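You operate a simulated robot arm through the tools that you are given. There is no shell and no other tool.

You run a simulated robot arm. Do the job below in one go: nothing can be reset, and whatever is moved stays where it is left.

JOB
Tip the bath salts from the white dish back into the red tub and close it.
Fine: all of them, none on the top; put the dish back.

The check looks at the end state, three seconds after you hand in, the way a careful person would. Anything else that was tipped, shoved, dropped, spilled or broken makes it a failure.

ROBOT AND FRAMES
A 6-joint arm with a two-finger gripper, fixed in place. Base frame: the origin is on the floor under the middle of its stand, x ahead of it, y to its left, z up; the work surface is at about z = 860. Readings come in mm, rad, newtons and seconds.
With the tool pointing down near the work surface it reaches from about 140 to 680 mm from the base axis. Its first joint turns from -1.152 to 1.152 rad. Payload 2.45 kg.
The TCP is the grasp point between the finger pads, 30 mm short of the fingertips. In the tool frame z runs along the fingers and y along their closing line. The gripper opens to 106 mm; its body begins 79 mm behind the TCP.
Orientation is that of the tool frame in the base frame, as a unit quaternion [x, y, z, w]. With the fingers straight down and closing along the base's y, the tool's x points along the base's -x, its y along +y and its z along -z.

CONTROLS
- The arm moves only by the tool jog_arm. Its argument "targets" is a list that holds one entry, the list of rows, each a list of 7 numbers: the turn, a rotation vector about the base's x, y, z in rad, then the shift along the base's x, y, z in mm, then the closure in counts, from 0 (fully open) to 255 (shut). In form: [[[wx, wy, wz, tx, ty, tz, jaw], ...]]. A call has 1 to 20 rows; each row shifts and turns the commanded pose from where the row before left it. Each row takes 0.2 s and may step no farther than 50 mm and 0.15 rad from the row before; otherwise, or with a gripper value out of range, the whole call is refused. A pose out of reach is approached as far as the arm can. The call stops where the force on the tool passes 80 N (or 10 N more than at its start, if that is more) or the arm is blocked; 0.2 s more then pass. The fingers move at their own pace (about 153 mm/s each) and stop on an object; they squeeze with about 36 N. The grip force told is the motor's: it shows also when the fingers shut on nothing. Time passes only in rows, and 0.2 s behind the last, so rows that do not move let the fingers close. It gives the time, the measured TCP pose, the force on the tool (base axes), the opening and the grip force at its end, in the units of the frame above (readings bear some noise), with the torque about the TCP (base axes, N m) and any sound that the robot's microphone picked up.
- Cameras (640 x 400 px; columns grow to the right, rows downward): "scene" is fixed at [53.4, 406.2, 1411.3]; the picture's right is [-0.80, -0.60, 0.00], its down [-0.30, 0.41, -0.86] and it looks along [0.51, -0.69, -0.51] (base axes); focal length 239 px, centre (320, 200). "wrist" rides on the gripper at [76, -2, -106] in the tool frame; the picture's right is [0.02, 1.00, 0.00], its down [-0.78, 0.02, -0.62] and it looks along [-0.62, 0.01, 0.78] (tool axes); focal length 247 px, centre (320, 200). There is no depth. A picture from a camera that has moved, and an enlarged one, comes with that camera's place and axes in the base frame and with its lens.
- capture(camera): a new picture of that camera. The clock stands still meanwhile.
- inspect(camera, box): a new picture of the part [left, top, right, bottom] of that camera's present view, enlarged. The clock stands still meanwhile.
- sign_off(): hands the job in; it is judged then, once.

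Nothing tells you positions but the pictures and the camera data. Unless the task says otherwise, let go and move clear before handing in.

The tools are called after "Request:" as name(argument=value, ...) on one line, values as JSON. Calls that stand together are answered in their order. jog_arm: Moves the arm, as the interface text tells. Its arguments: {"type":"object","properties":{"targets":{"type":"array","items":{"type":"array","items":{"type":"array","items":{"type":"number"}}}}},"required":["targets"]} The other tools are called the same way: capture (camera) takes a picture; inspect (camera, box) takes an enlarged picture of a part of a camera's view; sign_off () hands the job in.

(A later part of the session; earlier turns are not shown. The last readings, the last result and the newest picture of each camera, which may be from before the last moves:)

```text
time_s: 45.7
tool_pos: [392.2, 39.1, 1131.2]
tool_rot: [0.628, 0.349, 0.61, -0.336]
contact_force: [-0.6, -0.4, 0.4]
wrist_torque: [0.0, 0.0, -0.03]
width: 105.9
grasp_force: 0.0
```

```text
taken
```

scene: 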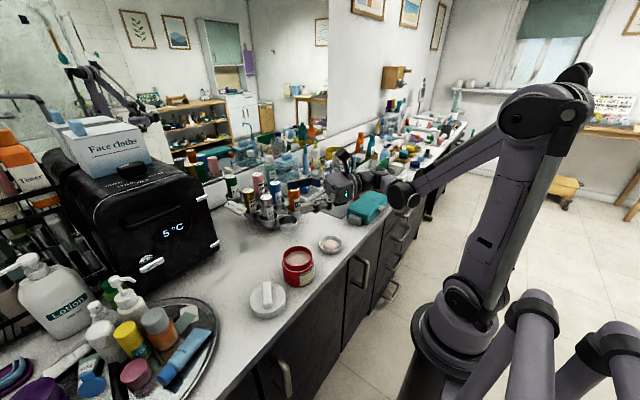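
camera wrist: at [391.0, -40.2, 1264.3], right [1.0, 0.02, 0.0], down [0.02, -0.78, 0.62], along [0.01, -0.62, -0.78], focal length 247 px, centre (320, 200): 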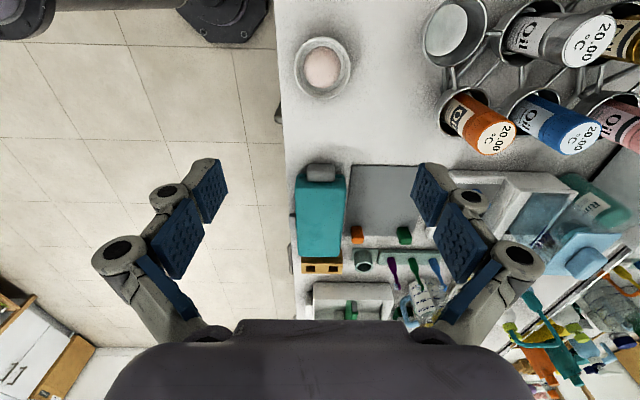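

With the heading turned to about 58° there's no reach warning. I'll try tilting further up from here.

Request:
jog_arm(targets=[[[0.1187, -0.0742, 0, 0, 0, 0, 0], [0.1187, -0.0742, 0, 0, 0, 0, 0], [0.1187, -0.0742, 0, 0, 0, 0, 0], [0.1187, -0.0742, 0, 0, 0, 0, 0], [0.1187, -0.0742, 0, 0, 0, 0, 0], [0, 0, 0, 0, 0, 0, 0]]])

Request:
capture(camera="scene")

```text
time_s: 47.1
tool_pos: [410.3, 34.6, 1161.1]
tool_rot: [0.382, 0.212, 0.788, -0.434]
contact_force: [-0.1, -0.1, 0.4]
wrist_torque: [-0.01, -0.01, 0.03]
width: 106.2
grasp_force: 0.0
out of reach, approached as far as the arm can: row 4, 5
```

```text
taken
```

scene: 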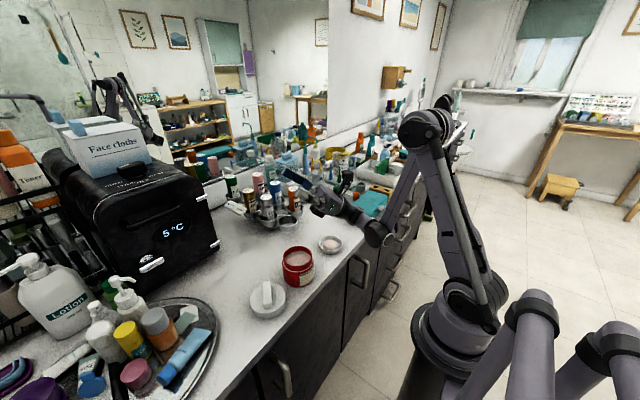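

Tilt beyond 120° is possible here but only up high. I'll check what's reachable at the real pouring height over the tub, with the tool about level.

Request:
jog_arm(targets=[[[-0.1128, 0.0705, 0, -2.8, 2.6, 0, 0], [-0.1128, 0.0705, 0, -2.8, 2.6, 0, 0], [-0.1128, 0.0705, 0, -2.8, 2.6, 0, 0], [-0.1128, 0.0705, 0, -2.8, 2.6, 0, 0], [-0.1128, 0.0705, 0, -2.8, 2.6, -20, 0], [0, 0, 0, 0, 0, -40, 0], [0, 0, 0, 0, 0, -40, 0], [0, 0, 0, 0, 0, -40, 0], [0, 0, 0, 0, 0, -18, 0], [0, 0, 0, 0, 0, 0, 0]]])

Request:
capture(camera="scene")

```text
time_s: 49.3
tool_pos: [407.7, 40.6, 1028.4]
tool_rot: [0.618, 0.343, 0.619, -0.342]
contact_force: [-0.1, 0.7, 0.0]
wrist_torque: [-0.01, 0.01, 0.0]
width: 106.2
grasp_force: 0.1
out of reach, approached as far as the arm can: row 8, 9
```

```text
taken
```

scene: 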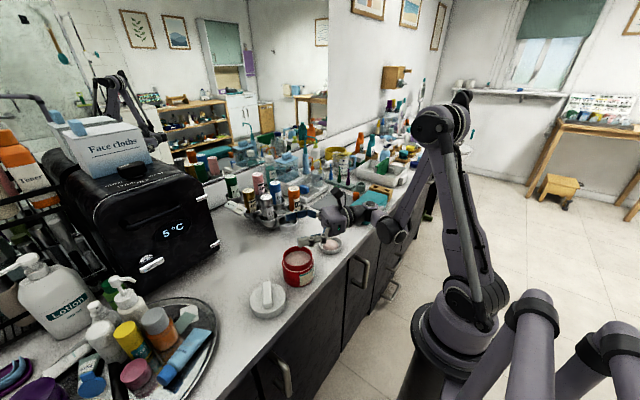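

That heading folds the arm too tightly at pouring height. I'll return the tool to vertical and try the mirrored heading, with the tool pointing away from the robot and to its right (gripper on the front-left of the tub).

Request:
jog_arm(targets=[[[-0.111, 0.0694, 0, 0, 0, 15, 0], [-0.111, 0.0694, 0, 0, 0, 15, 0], [-0.111, 0.0694, 0, 0, 0, 10, 0], [-0.111, 0.0694, 0, 0, 0, 10, 0], [-0.111, 0.0694, 0, 0, 0, 10, 0], [-0.111, 0.0694, 0, 0, 0, 10, 0], [-0.111, 0.0694, 0, 0, 0, 10, 0], [-0.111, 0.0694, 0, 0, 0, 10, 0], [-0.111, 0.0694, 0, 0, 0, 10, 0], [-0.111, 0.0694, 0, 0, 0, 0, 0], [-0.111, 0.0694, 0, 0, 0, 0, 0], [-0.111, 0.0694, 0, 0, 0, 0, 0], [0, 0, 0, 0, 0, 0, 0]]])

```text
time_s: 52.1
tool_pos: [407.9, 38.5, 1128.2]
tool_rot: [0.874, 0.485, 0.0, -0.001]
contact_force: [0.6, 0.0, 0.9]
wrist_torque: [0.0, -0.01, -0.03]
width: 106.0
grasp_force: 0.0
```

Request:
jog_arm(targets=[[[0, 0, 0.1495, 0, 0, 0, 0], [0, 0, 0.1495, 0, 0, 0, 0], [0, 0, 0.1495, 0, 0, 0, 0], [0, 0, 0.1495, 0, 0, 0, 0], [0, 0, 0.1495, 0, 0, 0, 0], [0, 0, 0.1495, 0, 0, 0, 0], [0, 0, 0.1495, 0, 0, 0, 0], [0, 0, 0.1495, 0, 0, 0, 0], [0, 0, 0.1495, 0, 0, 0, 0], [0, 0, 0.1495, 0, 0, 0, 0], [0, 0, 0.1495, 0, 0, 0, 0], [0, 0, 0.1495, 0, 0, 0, 0], [0, 0, 0.1495, 0, 0, 0, 0], [0, 0, 0.1495, 0, 0, 0, 0], [0, 0, 0.1495, 0, 0, 0, 0]]])

Request:
jog_arm(targets=[[[0, 0, 0.1495, 0, 0, 0, 0], [0, 0, 0.1495, 0, 0, 0, 0], [0, 0, 0.1495, 0, 0, 0, 0], [0, 0, 0.1495, 0, 0, 0, 0], [0, 0, 0.1495, 0, 0, 0, 0], [0, 0, 0.1495, 0, 0, 0, 0], [0, 0, 0.1495, 0, 0, 0, 0], [0, 0, 0.1495, 0, 0, 0, 0], [0, 0, 0.1495, 0, 0, 0, 0], [0, 0, 0.1495, 0, 0, 0, 0], [0, 0, 0.1495, 0, 0, 0, 0], [0, 0, 0.1495, 0, 0, 0, 0], [0, 0, 0.1495, 0, 0, 0, 0], [0, 0, 0.1495, 0, 0, 0, 0], [0, 0, 0.1495, -5, 5, 0, 0], [0, 0, 0, -5, 5, 0, 0]]])

Request:
capture(camera="scene")

```text
time_s: 55.3
tool_pos: [408.0, 39.6, 1127.1]
tool_rot: [-0.06, 0.998, 0.0, -0.001]
contact_force: [-0.1, -1.0, -0.8]
wrist_torque: [0.01, 0.01, 0.0]
width: 106.0
grasp_force: 0.0
```

```text
time_s: 58.7
tool_pos: [397.5, 49.5, 1126.1]
tool_rot: [0.925, -0.38, 0.001, 0.001]
contact_force: [-0.3, 0.3, 0.2]
wrist_torque: [0.02, 0.0, 0.01]
width: 105.9
grasp_force: 0.0
```

```text
taken
```

scene: 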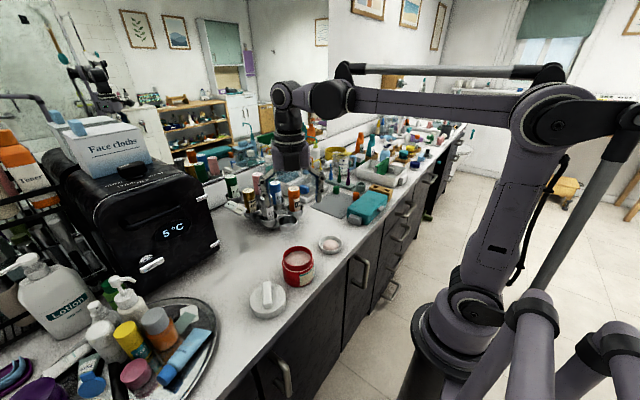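

Now I'll tilt the empty tool toward that heading.

Request:
jog_arm(targets=[[[-0.099, -0.099, 0, 0, 0, 0, 0], [-0.099, -0.099, 0, 0, 0, 0, 0], [-0.099, -0.099, 0, 0, 0, 0, 0], [-0.099, -0.099, 0, 0, 0, 0, 0], [-0.099, -0.099, 0, 0, 0, 0, 0], [-0.099, -0.099, 0, 0, 0, 0, 0], [-0.099, -0.099, 0, 0, 0, 0, 0], [-0.099, -0.099, 0, 0, 0, 0, 0], [-0.099, -0.099, 0, 0, 0, 0, 0], [-0.099, -0.099, 0, 0, 0, 0, 0], [-0.099, -0.099, 0, 0, 0, 0, 0], [0, 0, 0, 0, 0, 0, 0]]])

Request:
capture(camera="scene")

```text
time_s: 61.3
tool_pos: [397.4, 50.9, 1127.5]
tool_rot: [0.663, -0.273, 0.644, 0.268]
contact_force: [-0.6, -0.6, -0.9]
wrist_torque: [0.02, -0.03, -0.01]
width: 106.0
grasp_force: 0.1
```

```text
taken
```

scene: 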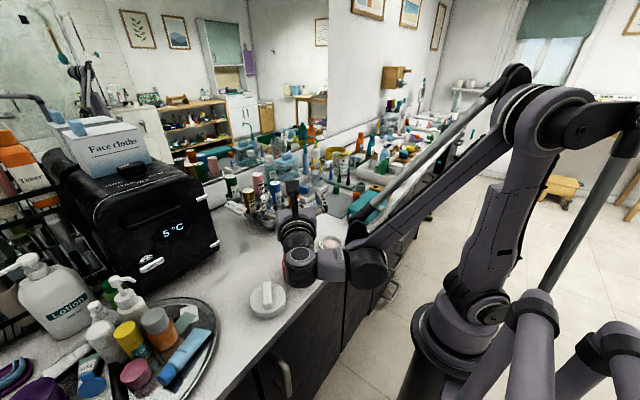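

No limit at 88° here. I'll tilt further and see how far it goes.

Request:
jog_arm(targets=[[[-0.099, -0.099, 0, 0, 0, 0, 0], [-0.099, -0.099, 0, 0, 0, 0, 0], [-0.099, -0.099, 0, 0, 0, 0, 0], [-0.099, -0.099, 0, 0, 0, 0, 0], [0, 0, 0, 0, 0, 0, 0]]])

Request:
capture(camera="scene")

```text
time_s: 62.5
tool_pos: [405.1, 53.3, 1141.3]
tool_rot: [0.458, -0.189, 0.802, 0.334]
contact_force: [-0.3, -0.2, -0.7]
wrist_torque: [0.0, 0.0, -0.02]
width: 106.1
grasp_force: 0.1
out of reach, approached as far as the arm can: row 4
```

```text
taken
```

scene: 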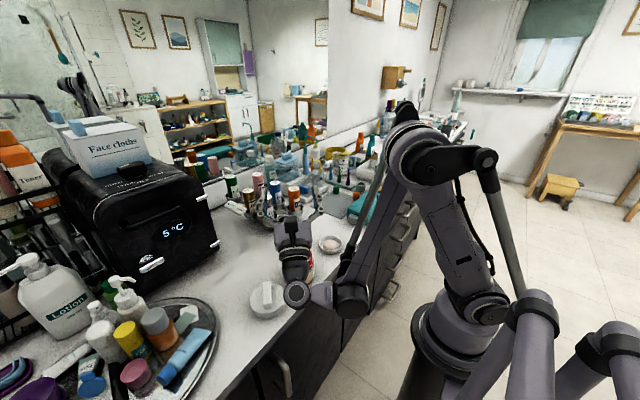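

This heading reaches about 118°. I'll ease back to about 100°, swing the heading to -60° and lower to a realistic pouring height to check reach there.

Request:
jog_arm(targets=[[[0.099, 0.099, 0, -3, -2, 0, 0], [0.099, 0.099, 0, -3, -2, 0, 0], [0.05, 0.05, 0, -3, -1, 0, 0], [0, 0, -0.131, 0, 0, 0, 0], [0, 0, -0.131, 0, 0, 0, 0], [0, 0, 0, 0, 0, -30, 0], [0, 0, 0, 0, 0, -30, 0], [0, 0, 0, 0, 0, -30, 0], [0, 0, 0, 0, 0, -25, 0], [0, 0, 0, 0, 0, 0, 0]]])

Request:
capture(camera="scene")

Request:
capture(camera="wrist")

```text
time_s: 64.7
tool_pos: [398.7, 53.2, 1028.1]
tool_rot: [0.556, -0.321, 0.663, 0.386]
contact_force: [0.9, -0.2, 0.1]
wrist_torque: [-0.01, -0.01, 0.01]
width: 106.2
grasp_force: 0.0
out of reach, approached as far as the arm can: row 9
```

```text
taken
```

scene: 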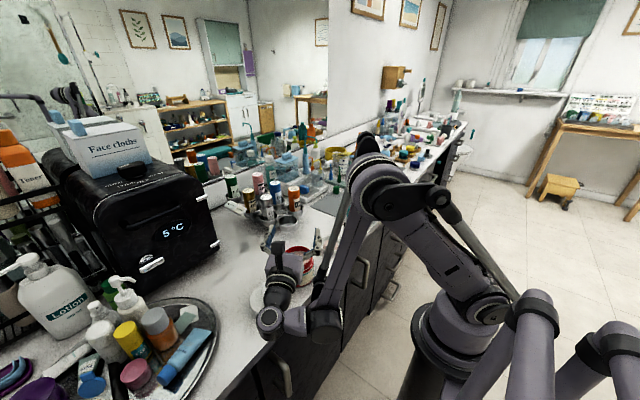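

```text
taken
camera wrist: at [341.1, 157.0, 1083.8], right [-0.87, -0.49, 0.03], down [-0.25, 0.4, -0.88], along [0.42, -0.77, -0.47], focal length 247 px, centre (320, 200)
```

wrist: 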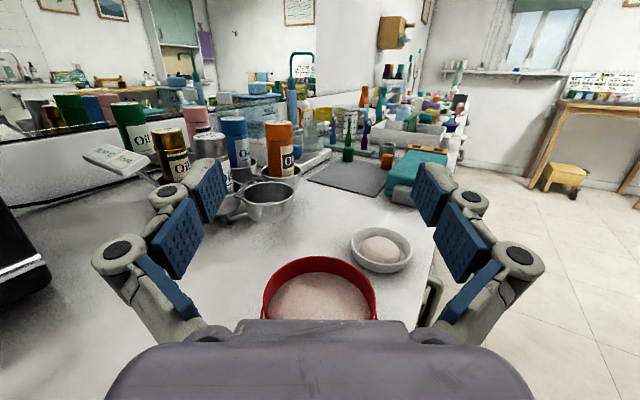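

At -60° and z≈1028 it just makes 100° with the arm folded. I'll swing the heading further out to about -80°, which keeps the wrist farther from the base.

Request:
jog_arm(targets=[[[0, 0, -0.117, 0, 0, 0, 0], [0, 0, -0.117, 0, 0, 0, 0], [0, 0, -0.117, 0, 0, 0, 0], [0, 0, 0, 0, 0, -10, 0], [0, 0, 0, 0, 0, -8, 0], [0, 0, 0, 0, 0, 0, 0]]])

Request:
capture(camera="scene")

```text
time_s: 66.1
tool_pos: [402.6, 43.7, 1010.3]
tool_rot: [0.491, -0.411, 0.587, 0.495]
contact_force: [0.0, 0.4, 0.0]
wrist_torque: [0.0, -0.03, 0.05]
width: 105.8
grasp_force: 0.0
out of reach, approached as far as the arm can: row 3
```

```text
taken
```

scene: 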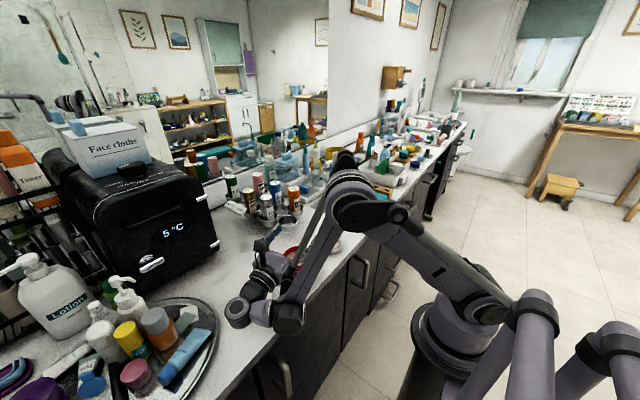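

At -80° heading, 100° tilt at z≈1010 is reachable. I'll dry-run the real end-of-pour pose (about (392, 81, 1000)), then reverse through the whole pour path with an empty gripper.

Request:
jog_arm(targets=[[[0, 0, 0, -5, 19, 0, 0], [0, 0, 0, -5, 18, -5, 0], [0, 0, 0, 0, 0, -5, 0], [0, 0, 0, 0, 0, 0, 0]]])

Request:
capture(camera="scene")

Request:
capture(camera="wrist")

```text
time_s: 67.1
tool_pos: [414.3, 52.0, 1000.8]
tool_rot: [0.492, -0.41, 0.588, 0.495]
contact_force: [-0.1, -0.2, 0.2]
wrist_torque: [0.01, 0.0, 0.02]
width: 105.8
grasp_force: 0.0
out of reach, approached as far as the arm can: row 1, 2
```

```text
taken
```

scene: 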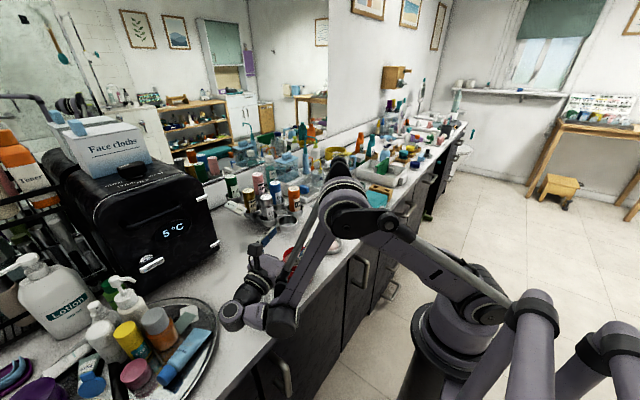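

```text
taken
camera wrist: at [396.8, 168.2, 1055.5], right [-0.99, -0.17, 0.03], down [-0.1, 0.46, -0.88], along [0.14, -0.87, -0.47], focal length 247 px, centre (320, 200)
```

wrist: 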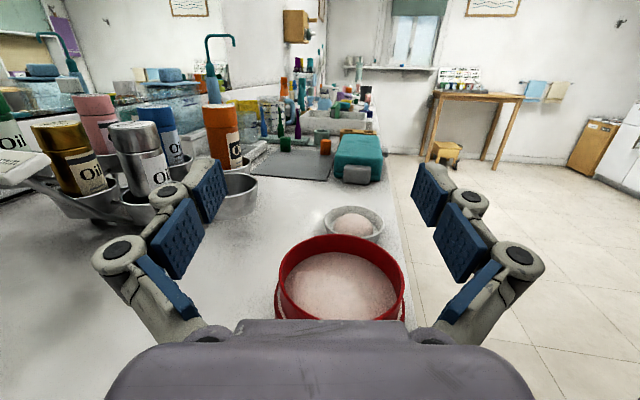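

At -80° a wrist limit appears when I move sideways. A heading of about -35° should keep the wrist in mid-range, so I'll raise, swing to -35° and test the end-of-pour pose there.

Request:
jog_arm(targets=[[[0, 0, 0, 0, 0, 30, 0], [0, 0, 0, 0, 0, 30, 0], [0, 0, 0, 0, 0, 30, 0], [0, 0, 0.131, 0, 0, 0, 0], [0, 0, 0.131, 0, 0, 0, 0], [0, 0, 0.131, 0, 0, 0, 0], [0, 0, 0.131, 0, 0, 0, 0], [0, 0, 0.131, 0, 0, 0, 0], [0, 0, 0.131, 0, 0, 0, 0], [0, 0, 0, 0, 0, 0, 0]]])

Request:
capture(camera="scene")

```text
time_s: 69.3
tool_pos: [413.5, 53.3, 1090.5]
tool_rot: [0.611, -0.19, 0.733, 0.232]
contact_force: [0.2, 0.6, -1.0]
wrist_torque: [0.0, -0.03, -0.02]
width: 106.1
grasp_force: 0.1
```

```text
taken
```

scene: 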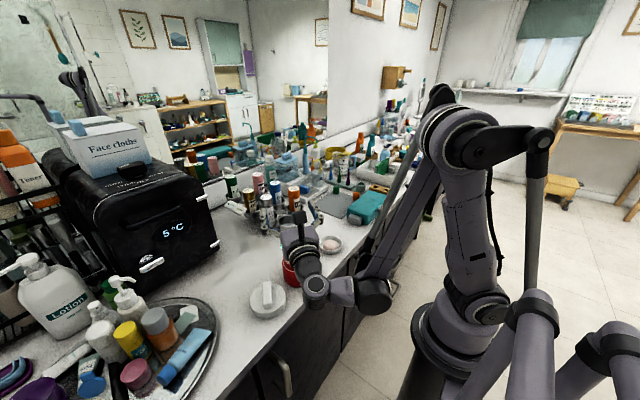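

Request:
jog_arm(targets=[[[0, 0, 0, -14, 5, -10, 0], [0, 0, 0, -14, 5, -10, 0], [0, 0, 0, -14, 4, -10, 0], [0, 0, 0, 0, 0, -10, 0], [0, 0, 0, 0, 0, -10, 0], [0, 0, 0, 0, 0, -10, 0], [0, 0, 0, 0, 0, -10, 0], [0, 0, 0, 0, 0, -10, 0], [0, 0, 0, 0, 0, -10, 0], [0, 0, 0, 0, 0, 0, 0]]])

Request:
capture(camera="scene")

```text
time_s: 71.5
tool_pos: [397.0, 89.4, 1079.3]
tool_rot: [0.611, -0.192, 0.731, 0.233]
contact_force: [-0.5, 1.0, -0.3]
wrist_torque: [0.01, 0.01, 0.02]
width: 106.0
grasp_force: 0.1
out of reach, approached as far as the arm can: row 1, 2, 3, 4, 5, 6, 7, 8, 9
```

```text
taken
```

scene: 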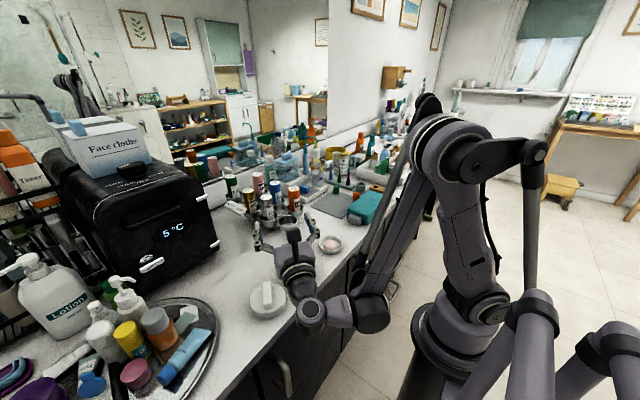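

That direction folds the elbow too far. Better plan: grip the dish with the tool leaning about 45° toward -y. Then only about 75° of final tilt is needed to turn the dish 120°. I'll return to vertical and yaw to set that up.

Request:
jog_arm(targets=[[[0.0837, 0.1194, 0, 0, 0, 10, 0], [0.0837, 0.1194, 0, 0, 0, 10, 0], [0.0837, 0.1194, 0, 0, 0, 10, 0], [0.0837, 0.1194, 0, 0, 0, 10, 0], [0.0837, 0.1194, 0, 0, 0, 10, 0], [0.0837, 0.1194, 0, 0, -5, 10, 0], [0.0837, 0.1194, 0, 0, -5, 10, 0], [0.0837, 0.1194, 0, 0, -5, 0, 0], [0.0837, 0.1194, 0, 0, -5, 0, 0], [0.0837, 0.1194, 0, 0, -5, 0, 0], [0.0837, 0.1194, 0, 0, -5, 0, 0], [0.0837, 0.1194, 0, 0, -5, 0, 0], [0, 0, 0, 0, 0, 0, 0]]])

Request:
jog_arm(targets=[[[0, 0, -0.1455, 0, -5, 0, 0], [0, 0, -0.1455, 0, -5, 0, 0], [0, 0, -0.1455, 0, -5, 0, 0], [0, 0, -0.1455, 0, -5, 0, 0], [0, 0, -0.1455, 0, -5, 0, 0], [0, 0, -0.1455, 0, -5, 0, 0], [0, 0, -0.1455, 0, -5, 0, 0], [0, 0, -0.1455, 0, -5, 0, 0], [0, 0, -0.1455, 0, -5, 0, 0], [0, 0, -0.1455, 0, -5, 0, 0], [0, 0, -0.1455, 0, 0, 0, 0], [0, 0, -0.1455, 0, 0, 0, 0], [0, 0, -0.1455, 0, 0, 0, 0], [0, 0, -0.1455, 0, 0, 0, 0]]])

Request:
jog_arm(targets=[[[0, 0, -0.1455, 0, 0, 0, 0], [0, 0, -0.1455, 0, 0, 0, 0], [0, 0, -0.1455, 0, 0, 0, 0], [0, 0, -0.1455, 0, 0, 0, 0], [0, 0, -0.1455, 0, 0, 0, 0], [0, 0, -0.1455, 0, 0, 0, 0], [0, 0, -0.1455, 0, 0, 0, 0], [0, 0, -0.1455, 0, 0, 0, 0], [0, 0, -0.1455, 0, 0, 0, 0], [0, 0, -0.1455, 0, 0, 0, 0], [0, 0, -0.1455, 0, 0, 0, 0], [0, 0, -0.1455, 0, 0, 0, 0], [0, 0, -0.1455, 0, 0, 0, 0], [0, 0, 0, 0, 0, 0, 0]]])

```text
time_s: 74.3
tool_pos: [396.6, 54.9, 1148.1]
tool_rot: [0.954, -0.299, 0.0, 0.0]
contact_force: [0.5, -0.2, 0.5]
wrist_torque: [-0.01, 0.04, 0.01]
width: 106.3
grasp_force: 0.1
```

```text
time_s: 77.3
tool_pos: [395.0, 5.2, 1148.5]
tool_rot: [-0.245, 0.97, -0.001, -0.001]
contact_force: [-0.3, 0.2, -0.1]
wrist_torque: [0.0, 0.01, 0.0]
width: 106.2
grasp_force: 0.0
```

```text
time_s: 80.3
tool_pos: [398.0, 5.3, 1149.4]
tool_rot: [0.643, 0.766, 0.001, -0.001]
contact_force: [-0.1, 0.3, 0.4]
wrist_torque: [-0.02, -0.03, -0.02]
width: 106.0
grasp_force: 0.0
```

Tool is vertical with the camera now on the +y side. I'll dry-run the final pour pose: 75° tilt at about (392, 80, 1010).

Request:
jog_arm(targets=[[[-0.1433, -0.0253, 0, -0.6, 8.3, -5, 0], [-0.1433, -0.0253, 0, -0.6, 8.3, -5, 0], [-0.1433, -0.0253, 0, -0.6, 8.3, -5, 0], [-0.1433, -0.0253, 0, -0.6, 8.3, -5, 0], [-0.1433, -0.0253, 0, -0.6, 8.3, -10, 0], [-0.1433, -0.0253, 0, -0.6, 8.3, -10, 0], [-0.1433, -0.0253, 0, -0.6, 8.3, -10, 0], [-0.1433, -0.0253, 0, -0.6, 8.3, -10, 0], [-0.1433, -0.0253, 0, -0.6, 8.3, -10, 0], [0, 0, 0, 0, 0, -20, 0], [0, 0, 0, 0, 0, -20, 0], [0, 0, 0, 0, 0, -20, 0], [0, 0, 0, 0, 0, -9, 0], [0, 0, 0, 0, 0, 0, 0]]])

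Request:
capture(camera="scene")

Request:
capture(camera="wrist")

```text
time_s: 83.3
tool_pos: [407.7, 58.0, 1008.7]
tool_rot: [0.51, 0.61, -0.389, 0.466]
contact_force: [-0.3, 0.8, 0.7]
wrist_torque: [-0.01, 0.03, 0.01]
width: 106.2
grasp_force: 0.1
out of reach, approached as far as the arm can: row 9
```

```text
taken
```

scene: 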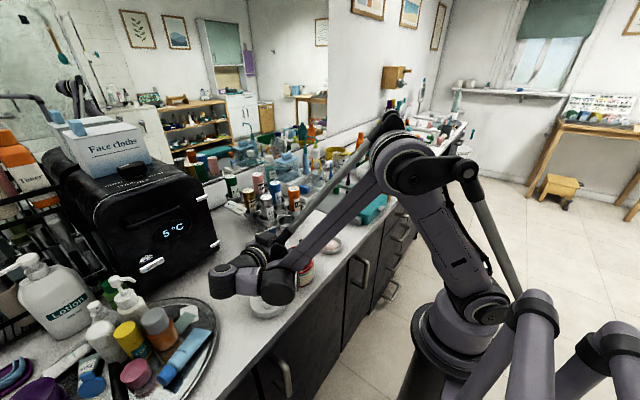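

```text
taken
camera wrist: at [385.0, 177.6, 962.4], right [0.98, 0.18, -0.02], down [-0.05, 0.39, 0.92], along [0.18, -0.9, 0.39], focal length 247 px, centre (320, 200)
```

wrist: 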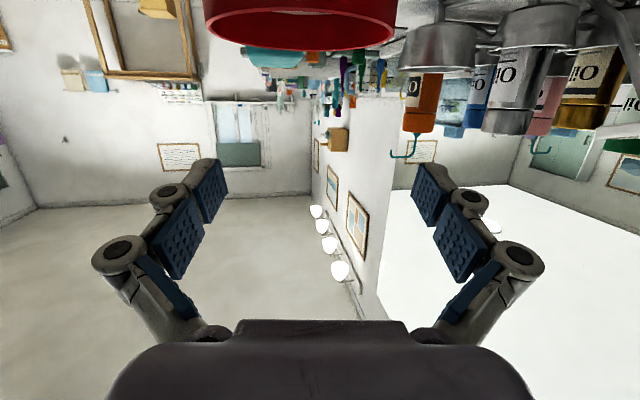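

At 75° tilt this stops about 25 mm short of the target. I'll adjust the heading to about -65° and try the end-of-pour position again, still with an empty gripper.

Request:
jog_arm(targets=[[[0, 0, 0.131, 0, 0, 5, 0], [0, 0, 0.131, 0, 0, 5, 0], [0, 0, 0, -6, 5, 0, 0], [0, 0, 0, -6, 5, 0, 0], [0, 0, 0, -6, 5, 0, 0], [0, 0, 0, -6, 5, 0, 0], [0, 0, 0, 0, 0, 0, 0]]])

Request:
capture(camera="scene")

```text
time_s: 84.9
tool_pos: [383.7, 80.6, 1019.0]
tool_rot: [0.426, 0.67, -0.326, 0.513]
contact_force: [-0.2, 0.6, 0.4]
wrist_torque: [0.01, -0.02, -0.03]
width: 105.9
grasp_force: 0.1
```

```text
taken
```

scene: 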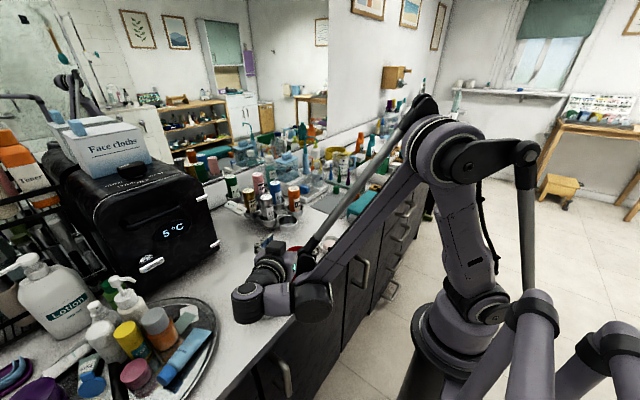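

Reached cleanly. I'll check margin by lowering slightly and tilting further.

Request:
jog_arm(targets=[[[0, 0, 0, 0, 0, -5, 0], [0, 0, 0, 0, 0, -5, 0], [-0.091, -0.042, 0, 0, 0, 0, 0], [-0.091, -0.042, 0, 0, 0, 0, 0], [-0.091, -0.042, 0, 0, 0, 0, 0], [-0.091, -0.042, 0, 0, 0, 0, 0], [0, 0, 0, 0, 0, 0, 0]]])

Request:
capture(camera="scene")

```text
time_s: 86.5
tool_pos: [383.5, 79.0, 1008.9]
tool_rot: [0.352, 0.554, -0.406, 0.636]
contact_force: [0.4, 0.3, 0.1]
wrist_torque: [-0.01, 0.01, 0.0]
width: 106.1
grasp_force: 0.0
```

```text
taken
```

scene: 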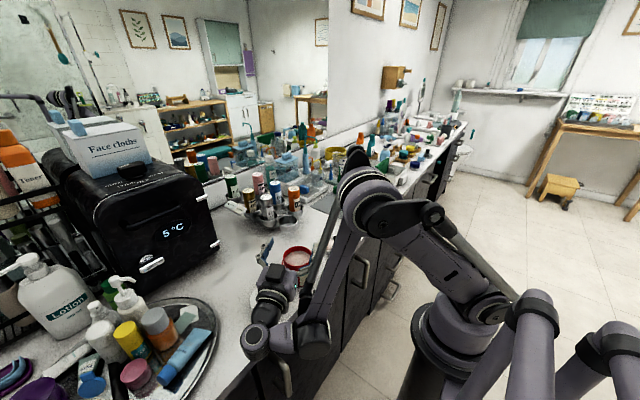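

98° is reachable at this spot with no warning, so with a -30° lean at grasp the dish can be turned about 128°. I'll now dry-run the whole pour path backwards with the empty gripper.

Request:
jog_arm(targets=[[[0.1265, 0.0592, 0, 0, 0, -8, 0], [0.1187, 0.0554, 0, 2.2, -4.65, 3.6, 0], [0.1187, 0.0554, 0, 2.2, -4.65, 3.6, 0], [0.1187, 0.0554, 0, 2.6, -5.65, 2.1, 0], [0.1187, 0.0554, 0, 2.6, -5.65, 2.1, 0], [0.1187, 0.0554, 0, 2.9, -6.15, 1.35, 0], [0.1187, 0.0554, 0, 2.9, -6.15, 1.35, 0], [0.1187, 0.0554, 0, 2.9, -6.2, -0.4, 0], [0.1187, 0.0554, 0, 2.9, -6.2, -0.4, 0], [0.1187, 0.0554, 0, 2.75, -5.95, -0.65, 0], [0.1187, 0.0554, 0, 2.75, -5.95, -0.65, 0], [0.1187, 0.0554, 0, 2.45, -5.2, -2.3, 0], [0.1187, 0.0554, 0, 2.45, -5.2, -2.3, 0], [0.1187, 0.0554, 0, 1.95, -4.15, -3.15, 0], [0.1187, 0.0554, 0, 1.95, -4.15, -3.15, 0], [0.1187, 0.0554, 0, 1.3, -2.8, -4.7, 0], [0.1187, 0.0554, 0, 1.3, -2.8, -4.7, 0], [0, 0, 0, 0, 0, 0, 0]]])

Request:
capture(camera="scene")

Request:
capture(camera="wrist")

```text
time_s: 90.3
tool_pos: [420.7, -3.0, 992.8]
tool_rot: [0.517, 0.815, 0.14, -0.22]
contact_force: [1.0, 0.0, -0.1]
wrist_torque: [0.02, -0.03, 0.02]
width: 106.2
grasp_force: 0.0
```

```text
taken
```

scene: 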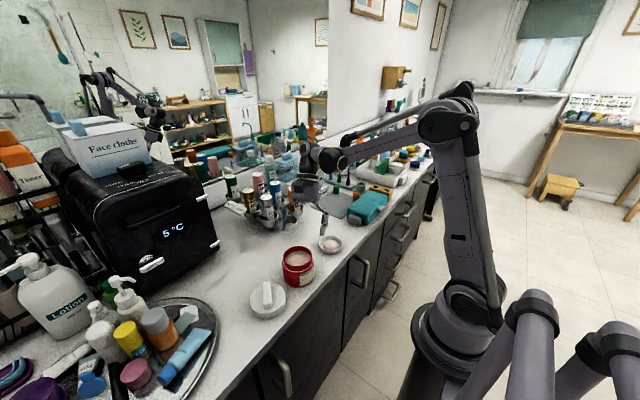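

```text
taken
camera wrist: at [415.0, 7.7, 1122.5], right [0.9, 0.44, 0.01], down [0.43, -0.89, 0.14], along [0.07, -0.12, -0.99], focal length 247 px, centre (320, 200)
```

wrist: 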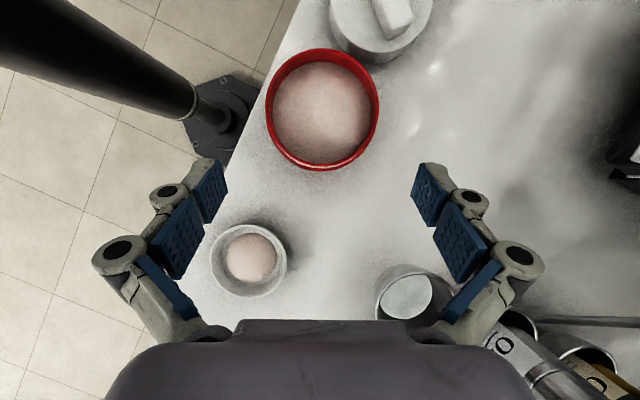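

The whole path is reachable with no warnings. From here the wrist camera looks almost straight down, so I'll measure the tub and dish centres precisely.

Request:
inspect(camera="wrist", box=[200, 210, 300, 310])

Request:
inspect(camera="wrist", box=[250, 30, 400, 180])

```text
4.00 times, centred on (250, 260) of wrist
camera zoom: at [415.0, 7.7, 1122.5], right [0.9, 0.44, 0.01], down [0.43, -0.89, 0.14], along [0.07, -0.12, -0.99], focal length 988 px, centre (600, -40)
```

zoom: 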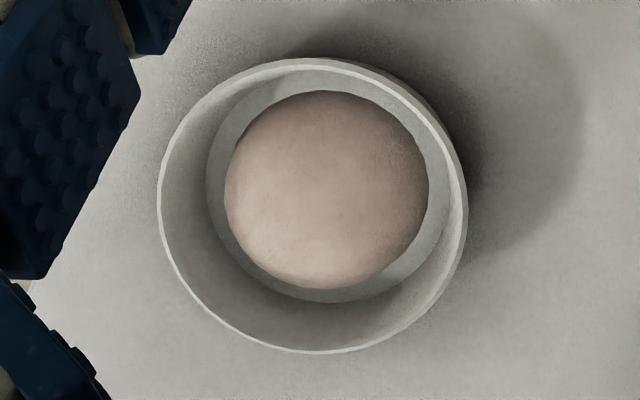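

```text
2.67 times, centred on (325, 105) of wrist
camera zoom: at [415.0, 7.7, 1122.5], right [0.9, 0.44, 0.01], down [0.43, -0.89, 0.14], along [0.07, -0.12, -0.99], focal length 659 px, centre (307, 453)
```

zoom: 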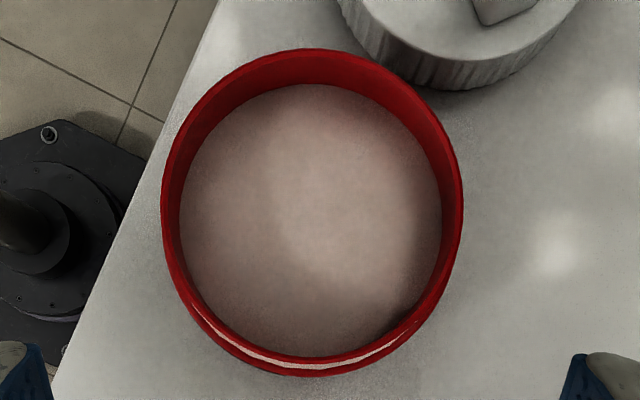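

The dish is centred at about (394, -114) and the tub opening at about (400, 46). I'll go over the dish with the -30° lean kept, and descend with open fingers on either side.

Request:
jog_arm(targets=[[[0, 0, 0, -2.76, -15, 0, 0], [0, 0, 0, -2.76, -15, 0, 0], [0, 0, 0, -2.76, -15, 0, 0], [0, 0, 0, -2.76, -15, 0, 0], [0, 0, 0, -2.76, -15, 0, 0], [0, 0, 0, -2.76, -15, 0, 0], [0, 0, 0, -2.76, -15, 0, 0], [0, 0, 0, -2.76, -15.4, 0, 0], [0, 0, 0, 0, 0, -20, 0], [0, 0, 0, 0, 0, -20, 0], [0, 0, 0, 0, 0, -15, 0], [0, 0, 0, 0, 0, 0, 0]]])

Request:
capture(camera="wrist")

Request:
inspect(camera="scene", box=[290, 190, 390, 270])

```text
time_s: 92.9
tool_pos: [400.7, -121.8, 939.3]
tool_rot: [0.518, 0.815, 0.141, -0.219]
contact_force: [-0.6, -0.3, 0.0]
wrist_torque: [0.02, 0.0, 0.01]
width: 105.8
grasp_force: 0.0
```

```text
taken
camera wrist: at [392.6, -112.1, 1068.4], right [0.9, 0.44, 0.01], down [0.43, -0.89, 0.14], along [0.07, -0.12, -0.99], focal length 247 px, centre (320, 200)
```

wrist: 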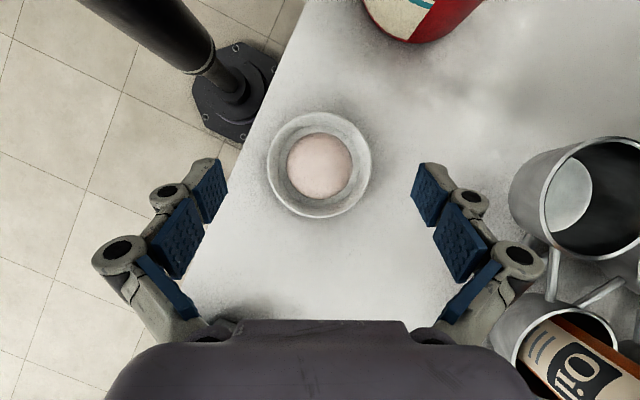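

```text
5.00 times, centred on (340, 230) of scene
camera zoom: at [53.4, 406.2, 1411.3], right [-0.8, -0.6, 0.0], down [-0.3, 0.41, -0.86], along [0.51, -0.69, -0.51], focal length 1194 px, centre (220, 50)
```

zoom: 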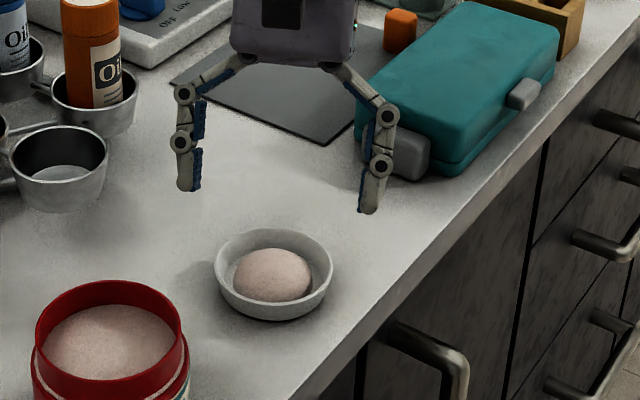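

The dish is centred between the fingers. I'll trim by 2 mm laterally and lower to just above the counter.

Request:
jog_arm(targets=[[[0, 0, 0, -2, -0.6, -15, 0], [0, 0, 0, 0, 0, -15, 0], [0, 0, 0, 0, 0, -8, 0], [0, 0, 0, 0, 0, -3, 0], [0, 0, 0, 0, 0, 0, 0]]])

Request:
capture(camera="wrist")

Request:
inspect(camera="scene", box=[290, 200, 370, 265])

```text
time_s: 94.1
tool_pos: [398.3, -122.6, 897.7]
tool_rot: [0.518, 0.815, 0.141, -0.219]
contact_force: [0.1, -0.2, -0.8]
wrist_torque: [-0.01, 0.0, 0.06]
width: 105.9
grasp_force: 0.0
```

```text
taken
camera wrist: at [391.7, -113.1, 1026.5], right [0.9, 0.44, 0.01], down [0.43, -0.89, 0.14], along [0.07, -0.12, -0.99], focal length 247 px, centre (320, 200)
```

wrist: 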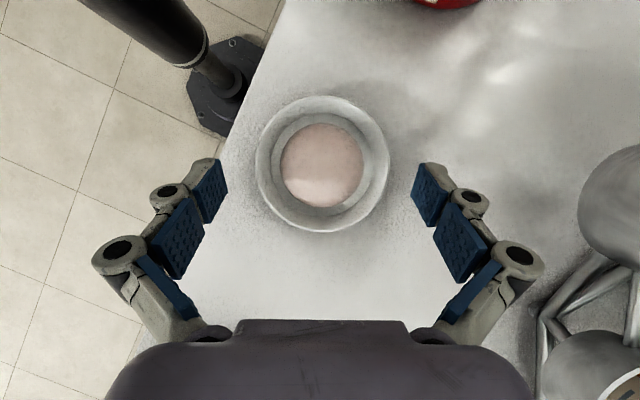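

```text
6.15 times, centred on (330, 232) of scene
camera zoom: at [53.4, 406.2, 1411.3], right [-0.8, -0.6, 0.0], down [-0.3, 0.41, -0.86], along [0.51, -0.69, -0.51], focal length 1470 px, centre (258, 0)
```

zoom: 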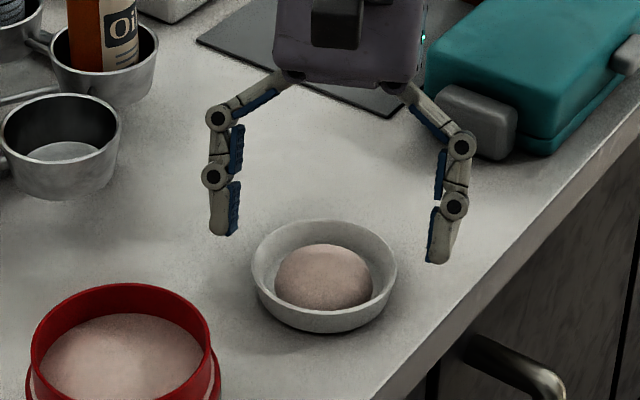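

The open fingertips sit higher than nominal because the finger linkage extends as it closes. I'll re-centre, lower about 9 mm and partially close to 88 mm to see where the tips lie relative to the dish rim.

Request:
jog_arm(targets=[[[0, 0, 0, -1.3, 3.8, -4, 0], [0, 0, 0, 0, 0, -4, 20], [0, 0, 0, 0, 0, 0, 43], [0, 0, 0, 0, 0, 0, 43]]])

Request:
inspect(camera="scene", box=[300, 210, 360, 260])

Request:
inspect(camera="wrist", box=[200, 80, 440, 240])

```text
time_s: 95.1
tool_pos: [395.9, -119.6, 889.0]
tool_rot: [0.518, 0.815, 0.141, -0.22]
contact_force: [-0.3, -0.1, -0.1]
wrist_torque: [0.0, 0.0, -0.02]
width: 88.2
grasp_force: 0.0
```

```text
8.00 times, centred on (330, 235) of scene
camera zoom: at [53.4, 406.2, 1411.3], right [-0.8, -0.6, 0.0], down [-0.3, 0.41, -0.86], along [0.51, -0.69, -0.51], focal length 1911 px, centre (240, -80)
```

zoom: 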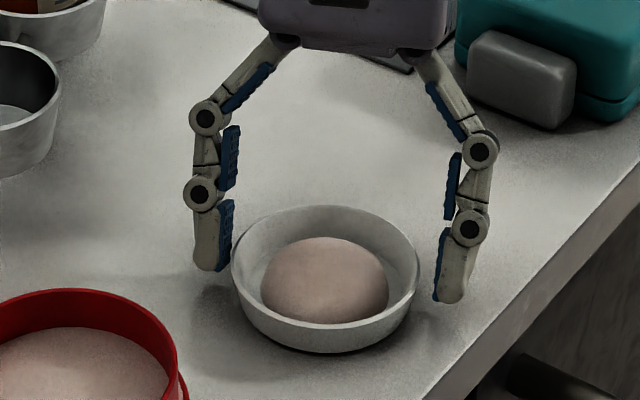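

```text
2.50 times, centred on (320, 160) of wrist
camera zoom: at [389.5, -109.7, 1018.4], right [0.9, 0.44, 0.01], down [0.43, -0.89, 0.14], along [0.07, -0.12, -0.99], focal length 617 px, centre (320, 300)
```

zoom: 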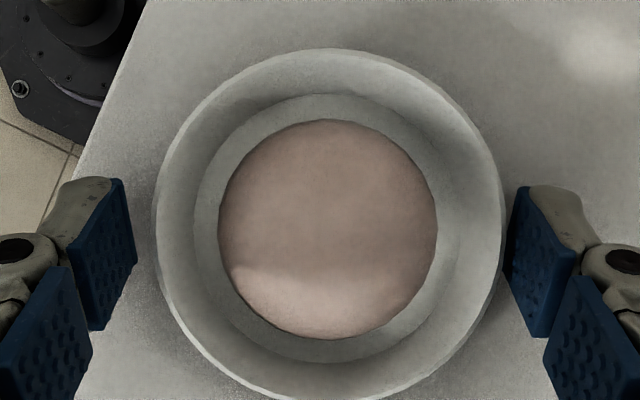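

The pads line up with the dish's diameter about 8 mm from their tips. I'll shift about 1.6 mm to centre, lower 1 mm and close on the rim.

Request:
jog_arm(targets=[[[0, 0, 0, 1.5, 0.7, -1, 43], [0, 0, 0, 0, 0, 0, 52], [0, 0, 0, 0, 0, 0, 58], [0, 0, 0, 0, 0, 0, 64], [0, 0, 0, 0, 0, 0, 80], [0, 0, 0, 0, 0, 0, 80]]])

Request:
inspect(camera="scene", box=[300, 210, 360, 260])

Request:
inspect(camera="wrist", box=[200, 80, 440, 240])

```text
time_s: 96.5
tool_pos: [396.6, -121.0, 888.8]
tool_rot: [0.519, 0.815, 0.14, -0.218]
contact_force: [0.5, -2.1, 4.3]
wrist_torque: [-0.03, -0.02, -0.04]
width: 73.9
grasp_force: 32.7
```

```text
8.00 times, centred on (330, 235) of scene
camera zoom: at [53.3, 406.2, 1411.3], right [-0.8, -0.6, 0.0], down [-0.3, 0.41, -0.86], along [0.51, -0.69, -0.51], focal length 1911 px, centre (240, -80)
```

zoom: 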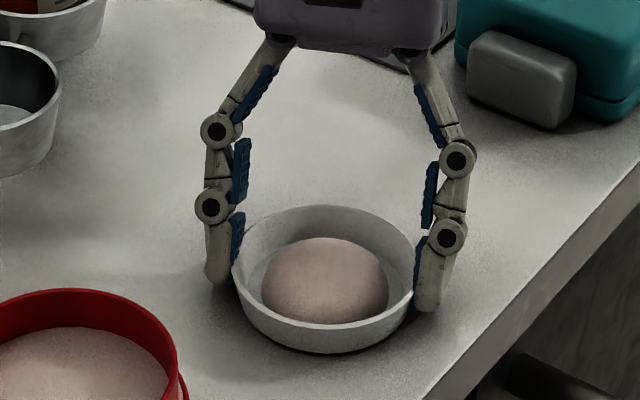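

```text
2.50 times, centred on (320, 160) of wrist
camera zoom: at [391.2, -109.2, 1018.0], right [0.9, 0.44, 0.01], down [0.43, -0.89, 0.14], along [0.07, -0.12, -0.99], focal length 617 px, centre (320, 300)
```

zoom: 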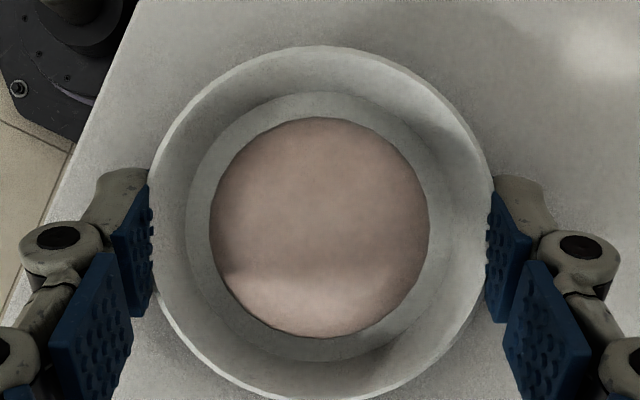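

The dish is gripped at 73.9 mm with the pads conforming to its flared wall. I'll firm the grip and lift slowly by 10 mm to check that it stays level.

Request:
jog_arm(targets=[[[0, 0, 0, 0, 0, 0, 120], [0, 0, 0, 0, 0, 0, 120], [0, 0, 0, 0, 0, 2, 120], [0, 0, 0, 0, 0, 3, 120], [0, 0, 0, 0, 0, 5, 120], [0, 0, 0, 0, 0, 0, 120]]])

Request:
inspect(camera="scene", box=[300, 210, 360, 260])

Request:
inspect(camera="wrist", box=[200, 80, 440, 240])

```text
time_s: 97.9
tool_pos: [397.4, -118.8, 898.2]
tool_rot: [0.518, 0.815, 0.14, -0.22]
contact_force: [1.0, 0.2, -0.6]
wrist_torque: [0.0, 0.01, -0.05]
width: 73.0
grasp_force: 35.8
```

```text
8.00 times, centred on (330, 235) of scene
camera zoom: at [53.4, 406.2, 1411.3], right [-0.8, -0.6, 0.0], down [-0.3, 0.41, -0.86], along [0.51, -0.69, -0.51], focal length 1911 px, centre (240, -80)
```

zoom: 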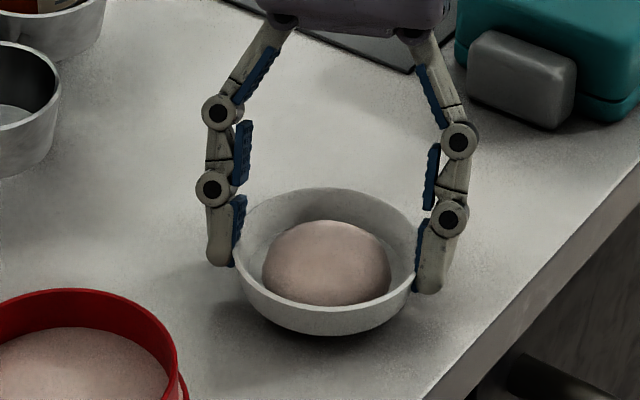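

```text
2.50 times, centred on (320, 160) of wrist
camera zoom: at [390.5, -108.9, 1028.1], right [0.9, 0.44, 0.01], down [0.43, -0.89, 0.14], along [0.07, -0.12, -0.99], focal length 617 px, centre (320, 300)
```

zoom: 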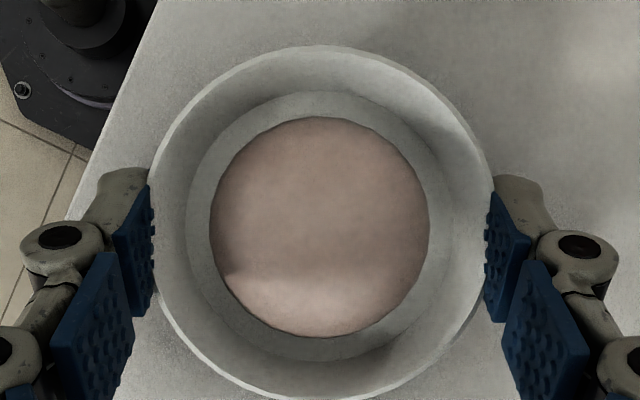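

The dish lifts level and the salts are undisturbed. I'll raise it smoothly to z≈990, then carry it slowly to just beside the tub's opening.

Request:
jog_arm(targets=[[[0, 0, 0, 0, 0, 7, 120], [0, 0, 0, 0, 0, 10, 120], [0, 0, 0, 0, 0, 12, 120], [0, 0, 0, 0, 0, 12, 120], [0, 0, 0, 0, 0, 12, 120], [0, 0, 0, 0, 0, 12, 120], [0, 0, 0, 0, 0, 12, 120], [0, 0, 0, 0, 0, 9, 120], [0, 0, 0, 0, 0, 6, 120], [0, 0, 0, 0, 0, 0, 120]]])

Request:
jog_arm(targets=[[[0, 0, 0, 1, 4.5, 0, 120], [0, 0, 0, 1.8, 8.5, 0, 120], [0, 0, 0, 2.1, 10, 0, 120], [0, 0, 0, 2.1, 10, 0, 120], [0, 0, 0, 2.1, 10, 0, 120], [0, 0, 0, 2.1, 10, 0, 120], [0, 0, 0, 2.1, 10, 0, 120], [0, 0, 0, 2.1, 10, 0, 120], [0, 0, 0, 2.1, 10, 0, 120], [0, 0, 0, 2.1, 10, 0, 120], [0, 0, 0, 2.1, 10, 0, 120], [0, 0, 0, 1.8, 8.5, 0, 120], [0, 0, 0, 1, 5, 0, 120], [0, 0, 0, 0, 0, 0, 120]]])

Request:
capture(camera="wrist")

Request:
inspect(camera="scene", box=[260, 200, 360, 290])

```text
time_s: 100.1
tool_pos: [397.0, -118.8, 991.0]
tool_rot: [0.518, 0.815, 0.14, -0.218]
contact_force: [-1.0, 0.1, -0.9]
wrist_torque: [-0.01, -0.01, -0.03]
width: 73.0
grasp_force: 36.5
```

```text
time_s: 103.1
tool_pos: [421.7, -2.7, 990.4]
tool_rot: [0.519, 0.814, 0.141, -0.219]
contact_force: [0.0, -0.4, 0.0]
wrist_torque: [0.0, 0.0, -0.01]
width: 72.8
grasp_force: 36.8
```

```text
taken
camera wrist: at [415.5, 7.7, 1119.7], right [0.9, 0.44, 0.01], down [0.43, -0.89, 0.14], along [0.07, -0.12, -0.99], focal length 247 px, centre (320, 200)
```

wrist: 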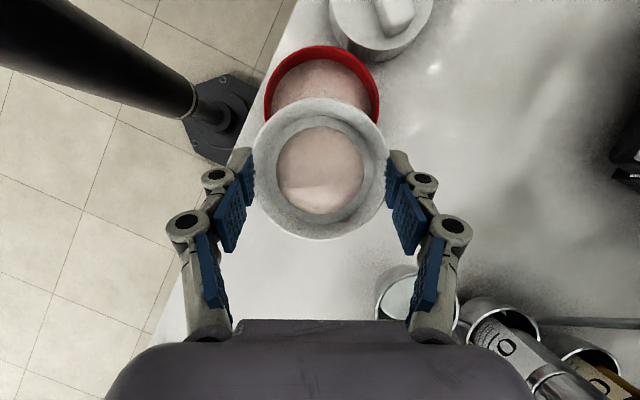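

```text
4.44 times, centred on (310, 245) of scene
camera zoom: at [53.4, 406.2, 1411.3], right [-0.8, -0.6, 0.0], down [-0.3, 0.41, -0.86], along [0.51, -0.69, -0.51], focal length 1062 px, centre (364, 0)
```

zoom: 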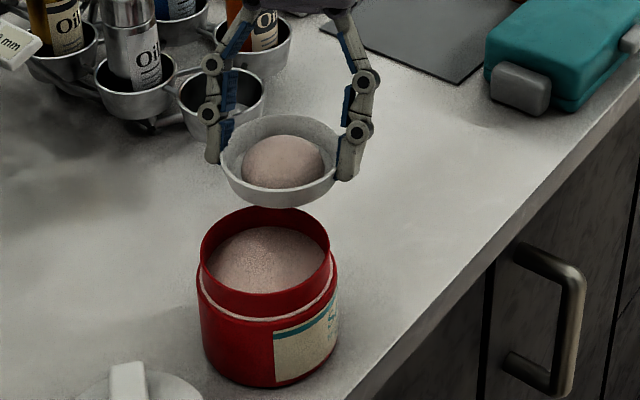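

The lip is right over the tub's opening. I'll start tipping slowly, pivoting about the lip: 30° first, then a look.

Request:
jog_arm(targets=[[[-0.0593, -0.0278, 0, -0.52, 1.12, 1.47, 120], [-0.0593, -0.0278, 0, -0.52, 1.12, 1.47, 120], [-0.0593, -0.0278, 0, -0.53, 1.13, 1.48, 120], [-0.0593, -0.0278, 0, -0.53, 1.13, 1.48, 120], [-0.0593, -0.0278, 0, -0.82, 1.75, 1.52, 120], [-0.0593, -0.0278, 0, -0.83, 1.75, 1.52, 120], [-0.0593, -0.0278, 0, -0.82, 1.75, 1.53, 120], [-0.0593, -0.0278, 0, -0.83, 1.75, 1.53, 120], [0, 0, 0, 0, 0, 0, 120]]])

Request:
capture(camera="wrist")

Request:
inspect(camera="scene", box=[260, 200, 360, 290])

```text
time_s: 105.1
tool_pos: [417.5, 8.7, 1000.7]
tool_rot: [0.536, 0.844, 0.001, 0.0]
contact_force: [-0.1, 0.4, -0.5]
wrist_torque: [-0.02, -0.03, -0.03]
width: 72.5
grasp_force: 35.8
```

```text
taken
camera wrist: at [384.4, 77.5, 1107.1], right [0.9, 0.44, 0.0], down [0.35, -0.7, 0.62], along [0.28, -0.56, -0.78], focal length 247 px, centre (320, 200)
```

wrist: 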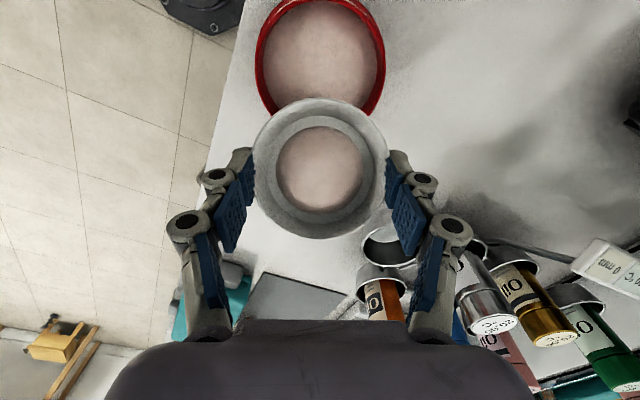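

```text
4.44 times, centred on (310, 245) of scene
camera zoom: at [53.4, 406.3, 1411.3], right [-0.8, -0.6, 0.0], down [-0.3, 0.41, -0.86], along [0.51, -0.69, -0.51], focal length 1062 px, centre (364, 0)
```

zoom: 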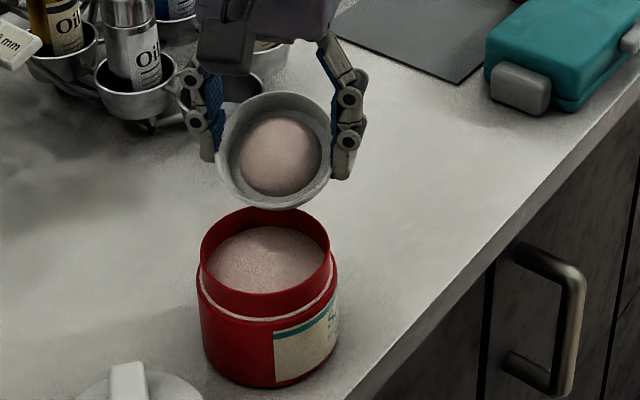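

At 30° the salts haven't moved and the lip is over the tub's centre. I'll continue slowly to 60°.

Request:
jog_arm(targets=[[[-0.0593, -0.0278, 0, -1.07, 2.3, 1.2, 120], [-0.0593, -0.0278, 0, -1.07, 2.3, 1.2, 120], [-0.0593, -0.0278, 0, -1.08, 2.3, 1.2, 120], [-0.0593, -0.0278, 0, -1.08, 2.3, 1.2, 120], [0, 0, 0, 0, 0, 0, 120]]])

Request:
capture(camera="wrist")

Request:
inspect(camera="scene", box=[260, 200, 360, 290])

```text
time_s: 106.3
tool_pos: [412.5, 18.8, 1007.0]
tool_rot: [0.532, 0.837, -0.069, 0.109]
contact_force: [-0.5, -0.3, -1.0]
wrist_torque: [-0.01, 0.02, 0.02]
width: 72.0
grasp_force: 35.3
```

```text
taken
camera wrist: at [368.8, 109.7, 1089.3], right [0.9, 0.44, 0.0], down [0.27, -0.53, 0.8], along [0.35, -0.72, -0.6], focal length 247 px, centre (320, 200)
```

wrist: 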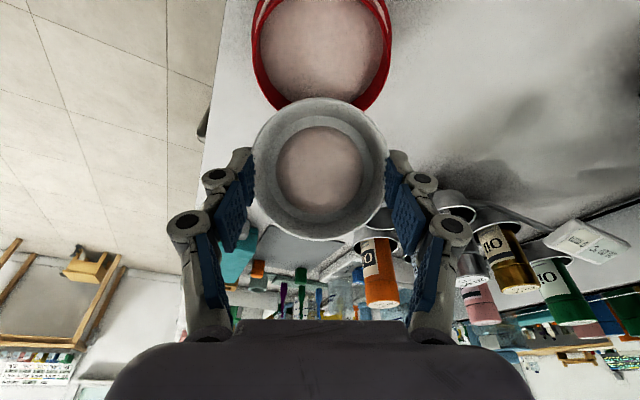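

```text
4.44 times, centred on (310, 245) of scene
camera zoom: at [53.4, 406.3, 1411.3], right [-0.8, -0.6, 0.0], down [-0.3, 0.41, -0.86], along [0.51, -0.69, -0.51], focal length 1062 px, centre (364, 0)
```

zoom: 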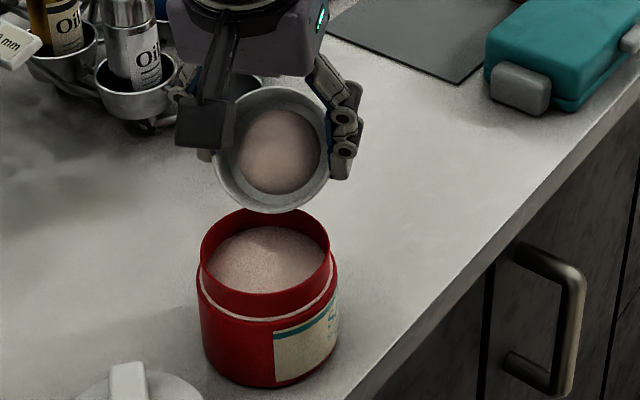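

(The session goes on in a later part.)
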